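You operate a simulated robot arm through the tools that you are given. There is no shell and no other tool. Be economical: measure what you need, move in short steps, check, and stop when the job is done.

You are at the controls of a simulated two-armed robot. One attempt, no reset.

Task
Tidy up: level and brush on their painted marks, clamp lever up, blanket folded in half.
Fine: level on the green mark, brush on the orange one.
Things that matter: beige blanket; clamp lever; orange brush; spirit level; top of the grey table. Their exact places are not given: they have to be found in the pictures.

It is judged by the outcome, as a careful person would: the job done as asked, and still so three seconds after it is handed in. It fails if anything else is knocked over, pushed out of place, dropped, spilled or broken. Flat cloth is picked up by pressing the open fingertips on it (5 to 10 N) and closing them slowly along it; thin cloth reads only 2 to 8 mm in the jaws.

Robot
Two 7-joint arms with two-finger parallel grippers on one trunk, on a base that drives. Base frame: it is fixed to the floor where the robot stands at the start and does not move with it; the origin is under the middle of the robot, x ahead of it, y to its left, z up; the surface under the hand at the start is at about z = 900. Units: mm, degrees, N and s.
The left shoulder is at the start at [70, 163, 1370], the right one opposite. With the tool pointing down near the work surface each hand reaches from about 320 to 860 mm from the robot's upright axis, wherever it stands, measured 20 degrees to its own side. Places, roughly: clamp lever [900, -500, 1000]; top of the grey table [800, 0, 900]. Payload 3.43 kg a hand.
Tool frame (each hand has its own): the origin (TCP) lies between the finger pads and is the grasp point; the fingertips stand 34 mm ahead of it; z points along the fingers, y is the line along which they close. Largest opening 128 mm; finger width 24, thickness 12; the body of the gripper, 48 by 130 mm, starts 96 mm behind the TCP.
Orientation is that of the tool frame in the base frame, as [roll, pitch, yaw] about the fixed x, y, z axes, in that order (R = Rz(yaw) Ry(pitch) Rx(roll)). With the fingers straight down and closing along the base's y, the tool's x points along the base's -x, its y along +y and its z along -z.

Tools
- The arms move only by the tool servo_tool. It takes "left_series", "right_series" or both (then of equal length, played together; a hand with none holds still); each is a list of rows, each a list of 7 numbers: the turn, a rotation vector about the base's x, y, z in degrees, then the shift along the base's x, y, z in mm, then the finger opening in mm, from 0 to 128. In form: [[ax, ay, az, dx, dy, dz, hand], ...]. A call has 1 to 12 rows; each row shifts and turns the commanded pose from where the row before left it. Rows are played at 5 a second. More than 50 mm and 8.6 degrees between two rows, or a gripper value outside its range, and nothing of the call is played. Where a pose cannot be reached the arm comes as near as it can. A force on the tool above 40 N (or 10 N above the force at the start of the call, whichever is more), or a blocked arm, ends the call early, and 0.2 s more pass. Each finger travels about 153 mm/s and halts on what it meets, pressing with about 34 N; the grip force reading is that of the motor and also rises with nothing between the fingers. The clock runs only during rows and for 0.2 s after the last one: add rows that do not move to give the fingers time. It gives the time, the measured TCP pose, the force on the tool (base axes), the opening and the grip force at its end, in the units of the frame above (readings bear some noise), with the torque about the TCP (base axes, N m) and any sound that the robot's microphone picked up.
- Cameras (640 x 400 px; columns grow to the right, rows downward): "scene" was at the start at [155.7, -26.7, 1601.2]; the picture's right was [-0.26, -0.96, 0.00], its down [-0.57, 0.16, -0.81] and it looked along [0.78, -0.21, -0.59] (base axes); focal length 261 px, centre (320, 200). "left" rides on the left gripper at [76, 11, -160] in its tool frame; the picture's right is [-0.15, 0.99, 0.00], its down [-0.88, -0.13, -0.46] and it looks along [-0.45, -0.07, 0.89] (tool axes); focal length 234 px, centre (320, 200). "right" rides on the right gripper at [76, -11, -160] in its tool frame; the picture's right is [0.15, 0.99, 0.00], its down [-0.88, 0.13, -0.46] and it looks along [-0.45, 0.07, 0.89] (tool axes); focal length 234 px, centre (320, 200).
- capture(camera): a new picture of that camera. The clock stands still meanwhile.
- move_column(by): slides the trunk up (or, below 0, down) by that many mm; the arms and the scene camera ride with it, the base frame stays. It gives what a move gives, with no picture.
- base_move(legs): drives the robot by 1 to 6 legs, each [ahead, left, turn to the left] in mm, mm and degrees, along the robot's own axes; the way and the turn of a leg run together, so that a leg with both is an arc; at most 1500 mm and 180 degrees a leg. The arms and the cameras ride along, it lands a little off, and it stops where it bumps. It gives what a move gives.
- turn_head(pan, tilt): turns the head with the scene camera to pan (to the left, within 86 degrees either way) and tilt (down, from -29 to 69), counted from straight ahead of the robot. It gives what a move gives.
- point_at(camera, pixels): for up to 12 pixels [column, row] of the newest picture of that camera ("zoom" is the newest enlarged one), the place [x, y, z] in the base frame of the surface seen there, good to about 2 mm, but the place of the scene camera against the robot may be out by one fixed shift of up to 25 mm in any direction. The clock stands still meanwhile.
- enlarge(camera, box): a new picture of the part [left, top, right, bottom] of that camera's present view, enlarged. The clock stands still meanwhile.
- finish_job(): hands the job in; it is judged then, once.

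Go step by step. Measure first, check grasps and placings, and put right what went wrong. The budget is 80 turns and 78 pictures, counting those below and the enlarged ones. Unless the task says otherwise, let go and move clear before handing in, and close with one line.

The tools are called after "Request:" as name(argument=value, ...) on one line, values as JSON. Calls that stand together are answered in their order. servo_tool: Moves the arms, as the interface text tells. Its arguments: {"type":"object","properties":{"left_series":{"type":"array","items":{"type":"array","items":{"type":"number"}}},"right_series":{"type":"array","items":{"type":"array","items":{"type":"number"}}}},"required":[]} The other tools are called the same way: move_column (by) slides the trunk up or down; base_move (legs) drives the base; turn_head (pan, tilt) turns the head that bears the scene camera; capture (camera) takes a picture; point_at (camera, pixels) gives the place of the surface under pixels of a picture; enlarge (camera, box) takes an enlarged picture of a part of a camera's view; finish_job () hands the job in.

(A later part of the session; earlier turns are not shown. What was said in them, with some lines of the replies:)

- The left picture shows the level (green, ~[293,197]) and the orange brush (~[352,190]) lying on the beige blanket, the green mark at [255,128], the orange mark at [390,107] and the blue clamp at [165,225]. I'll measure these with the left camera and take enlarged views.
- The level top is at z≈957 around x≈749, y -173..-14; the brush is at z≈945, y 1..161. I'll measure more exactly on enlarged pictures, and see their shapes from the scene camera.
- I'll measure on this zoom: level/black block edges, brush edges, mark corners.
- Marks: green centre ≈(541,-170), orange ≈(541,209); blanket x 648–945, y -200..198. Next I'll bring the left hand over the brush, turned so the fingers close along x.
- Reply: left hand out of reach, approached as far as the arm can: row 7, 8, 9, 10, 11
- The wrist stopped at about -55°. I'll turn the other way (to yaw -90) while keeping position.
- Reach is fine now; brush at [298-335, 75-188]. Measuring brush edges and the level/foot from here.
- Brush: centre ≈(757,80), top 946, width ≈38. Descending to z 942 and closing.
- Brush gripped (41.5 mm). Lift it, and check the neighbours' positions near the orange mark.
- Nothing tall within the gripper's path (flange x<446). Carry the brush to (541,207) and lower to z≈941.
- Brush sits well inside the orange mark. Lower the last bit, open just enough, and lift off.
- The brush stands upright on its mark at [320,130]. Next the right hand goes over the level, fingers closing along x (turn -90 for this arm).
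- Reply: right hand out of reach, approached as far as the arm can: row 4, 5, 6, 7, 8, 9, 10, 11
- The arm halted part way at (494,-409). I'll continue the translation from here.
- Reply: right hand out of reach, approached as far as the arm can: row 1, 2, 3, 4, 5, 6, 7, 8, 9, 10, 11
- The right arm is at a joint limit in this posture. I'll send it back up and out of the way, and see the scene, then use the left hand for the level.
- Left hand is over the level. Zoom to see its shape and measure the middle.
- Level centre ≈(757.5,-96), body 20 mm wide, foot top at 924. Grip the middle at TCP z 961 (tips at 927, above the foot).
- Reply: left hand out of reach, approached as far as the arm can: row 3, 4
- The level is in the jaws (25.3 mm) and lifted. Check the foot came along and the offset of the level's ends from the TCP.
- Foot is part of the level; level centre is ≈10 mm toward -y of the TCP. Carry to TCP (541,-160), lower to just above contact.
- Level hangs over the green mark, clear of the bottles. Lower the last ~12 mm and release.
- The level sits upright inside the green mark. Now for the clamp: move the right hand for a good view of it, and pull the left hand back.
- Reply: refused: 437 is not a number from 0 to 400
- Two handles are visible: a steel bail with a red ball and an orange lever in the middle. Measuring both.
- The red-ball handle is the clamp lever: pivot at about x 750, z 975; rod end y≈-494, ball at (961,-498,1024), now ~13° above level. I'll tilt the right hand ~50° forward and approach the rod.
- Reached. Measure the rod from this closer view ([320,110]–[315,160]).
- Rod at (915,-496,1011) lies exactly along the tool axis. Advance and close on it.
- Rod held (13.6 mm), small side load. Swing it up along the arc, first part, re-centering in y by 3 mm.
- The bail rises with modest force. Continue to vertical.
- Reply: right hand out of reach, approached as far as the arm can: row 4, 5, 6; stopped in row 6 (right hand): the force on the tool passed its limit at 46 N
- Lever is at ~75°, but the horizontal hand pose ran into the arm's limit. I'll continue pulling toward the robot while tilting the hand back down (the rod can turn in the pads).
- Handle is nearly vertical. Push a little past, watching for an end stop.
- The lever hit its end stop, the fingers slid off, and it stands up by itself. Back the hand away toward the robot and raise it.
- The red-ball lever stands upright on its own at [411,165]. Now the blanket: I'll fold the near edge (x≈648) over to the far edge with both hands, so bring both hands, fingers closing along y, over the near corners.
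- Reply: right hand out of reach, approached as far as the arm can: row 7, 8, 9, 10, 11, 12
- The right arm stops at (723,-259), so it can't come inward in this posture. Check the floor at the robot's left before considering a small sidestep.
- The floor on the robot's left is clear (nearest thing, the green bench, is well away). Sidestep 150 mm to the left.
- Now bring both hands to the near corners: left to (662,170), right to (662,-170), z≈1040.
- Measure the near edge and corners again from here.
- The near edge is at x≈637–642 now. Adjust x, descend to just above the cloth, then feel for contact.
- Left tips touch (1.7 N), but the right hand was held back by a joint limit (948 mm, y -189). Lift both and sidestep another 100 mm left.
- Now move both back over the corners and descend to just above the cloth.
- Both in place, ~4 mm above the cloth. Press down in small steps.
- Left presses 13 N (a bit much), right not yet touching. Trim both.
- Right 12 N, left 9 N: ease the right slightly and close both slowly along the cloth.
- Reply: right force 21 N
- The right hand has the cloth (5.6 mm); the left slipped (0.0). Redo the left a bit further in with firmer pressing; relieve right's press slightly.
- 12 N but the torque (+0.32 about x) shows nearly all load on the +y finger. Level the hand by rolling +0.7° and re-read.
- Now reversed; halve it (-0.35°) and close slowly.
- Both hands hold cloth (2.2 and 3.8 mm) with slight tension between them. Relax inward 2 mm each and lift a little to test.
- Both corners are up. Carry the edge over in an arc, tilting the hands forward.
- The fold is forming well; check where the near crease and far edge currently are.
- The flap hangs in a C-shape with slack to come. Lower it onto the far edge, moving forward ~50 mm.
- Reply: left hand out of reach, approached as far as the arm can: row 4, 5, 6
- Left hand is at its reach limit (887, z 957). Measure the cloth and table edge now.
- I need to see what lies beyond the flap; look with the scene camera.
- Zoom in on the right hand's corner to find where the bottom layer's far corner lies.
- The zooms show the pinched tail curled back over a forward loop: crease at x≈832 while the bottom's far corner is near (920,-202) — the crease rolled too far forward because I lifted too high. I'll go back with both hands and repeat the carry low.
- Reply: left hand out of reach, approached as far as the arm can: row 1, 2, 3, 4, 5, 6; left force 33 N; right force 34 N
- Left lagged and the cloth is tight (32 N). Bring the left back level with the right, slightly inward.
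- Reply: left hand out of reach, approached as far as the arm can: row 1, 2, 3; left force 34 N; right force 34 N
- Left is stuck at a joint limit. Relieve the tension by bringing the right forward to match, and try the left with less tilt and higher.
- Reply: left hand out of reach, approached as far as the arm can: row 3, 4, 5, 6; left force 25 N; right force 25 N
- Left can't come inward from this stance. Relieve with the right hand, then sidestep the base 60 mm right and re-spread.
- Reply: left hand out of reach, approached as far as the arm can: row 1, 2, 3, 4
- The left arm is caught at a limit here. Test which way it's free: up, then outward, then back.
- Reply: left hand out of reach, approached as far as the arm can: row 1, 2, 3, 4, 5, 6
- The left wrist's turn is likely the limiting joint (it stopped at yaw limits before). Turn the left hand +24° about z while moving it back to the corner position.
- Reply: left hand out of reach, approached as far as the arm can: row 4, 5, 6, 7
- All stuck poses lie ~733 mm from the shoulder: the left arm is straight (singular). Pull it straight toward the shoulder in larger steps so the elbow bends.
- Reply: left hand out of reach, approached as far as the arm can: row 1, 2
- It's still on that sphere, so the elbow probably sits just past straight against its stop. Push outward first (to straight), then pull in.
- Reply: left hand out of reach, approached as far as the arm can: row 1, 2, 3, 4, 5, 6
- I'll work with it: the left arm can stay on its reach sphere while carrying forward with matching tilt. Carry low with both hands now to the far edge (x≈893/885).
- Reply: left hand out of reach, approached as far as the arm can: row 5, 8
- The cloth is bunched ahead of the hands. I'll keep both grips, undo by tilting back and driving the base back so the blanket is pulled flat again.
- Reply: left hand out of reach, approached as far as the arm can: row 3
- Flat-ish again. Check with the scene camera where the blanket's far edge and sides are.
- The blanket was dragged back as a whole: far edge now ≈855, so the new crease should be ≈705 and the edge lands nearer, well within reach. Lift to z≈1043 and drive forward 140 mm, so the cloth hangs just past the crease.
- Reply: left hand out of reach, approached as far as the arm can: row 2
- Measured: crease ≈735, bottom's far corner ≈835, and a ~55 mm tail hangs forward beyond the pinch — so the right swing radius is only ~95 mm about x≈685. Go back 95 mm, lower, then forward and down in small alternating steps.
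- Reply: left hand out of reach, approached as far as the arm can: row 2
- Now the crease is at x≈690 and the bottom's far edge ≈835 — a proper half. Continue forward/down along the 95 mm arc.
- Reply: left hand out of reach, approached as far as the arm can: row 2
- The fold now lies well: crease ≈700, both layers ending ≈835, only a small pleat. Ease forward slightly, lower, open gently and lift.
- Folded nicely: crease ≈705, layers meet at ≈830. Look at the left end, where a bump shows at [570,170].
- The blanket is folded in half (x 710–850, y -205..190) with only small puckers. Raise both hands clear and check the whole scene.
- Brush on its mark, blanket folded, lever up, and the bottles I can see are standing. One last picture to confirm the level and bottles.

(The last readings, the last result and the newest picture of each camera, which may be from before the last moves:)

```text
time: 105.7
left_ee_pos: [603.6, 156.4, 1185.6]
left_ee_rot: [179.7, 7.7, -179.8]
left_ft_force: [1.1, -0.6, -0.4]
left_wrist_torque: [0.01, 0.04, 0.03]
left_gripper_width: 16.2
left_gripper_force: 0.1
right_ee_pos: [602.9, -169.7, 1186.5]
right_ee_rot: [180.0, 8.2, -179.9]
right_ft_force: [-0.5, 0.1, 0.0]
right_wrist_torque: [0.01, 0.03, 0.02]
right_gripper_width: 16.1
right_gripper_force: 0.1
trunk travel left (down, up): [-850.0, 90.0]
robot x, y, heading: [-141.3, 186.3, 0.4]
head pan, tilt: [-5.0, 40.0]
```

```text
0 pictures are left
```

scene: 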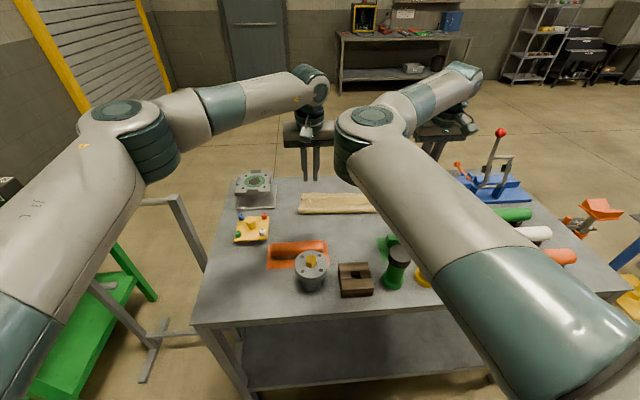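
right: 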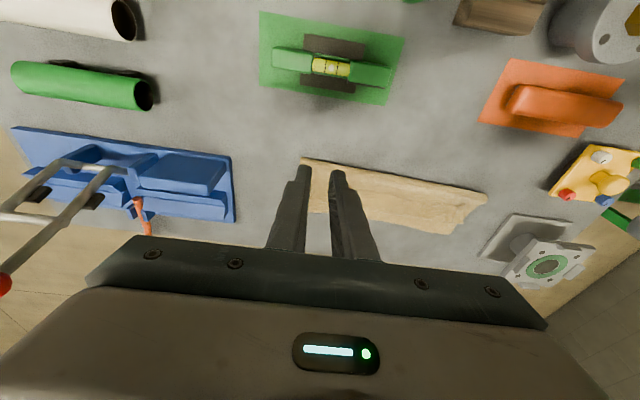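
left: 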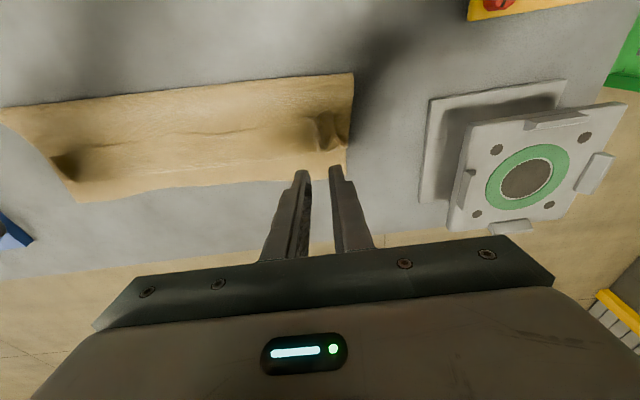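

The level ([332,68]) and brush ([565,105]) sit on their marks, the blanket is folded, and the lever is up. Handing in.

Request:
finish_job()

```text
The job is handed in.
```

The job is handed in: the level is on the green mark, the brush is on the orange mark, the red-ball clamp lever is up, and the blanket is folded in half. The blanket has small puckers up to about 20 mm high near its two side edges, and it now lies about 100 mm nearer the robot than its far edge did at the start.
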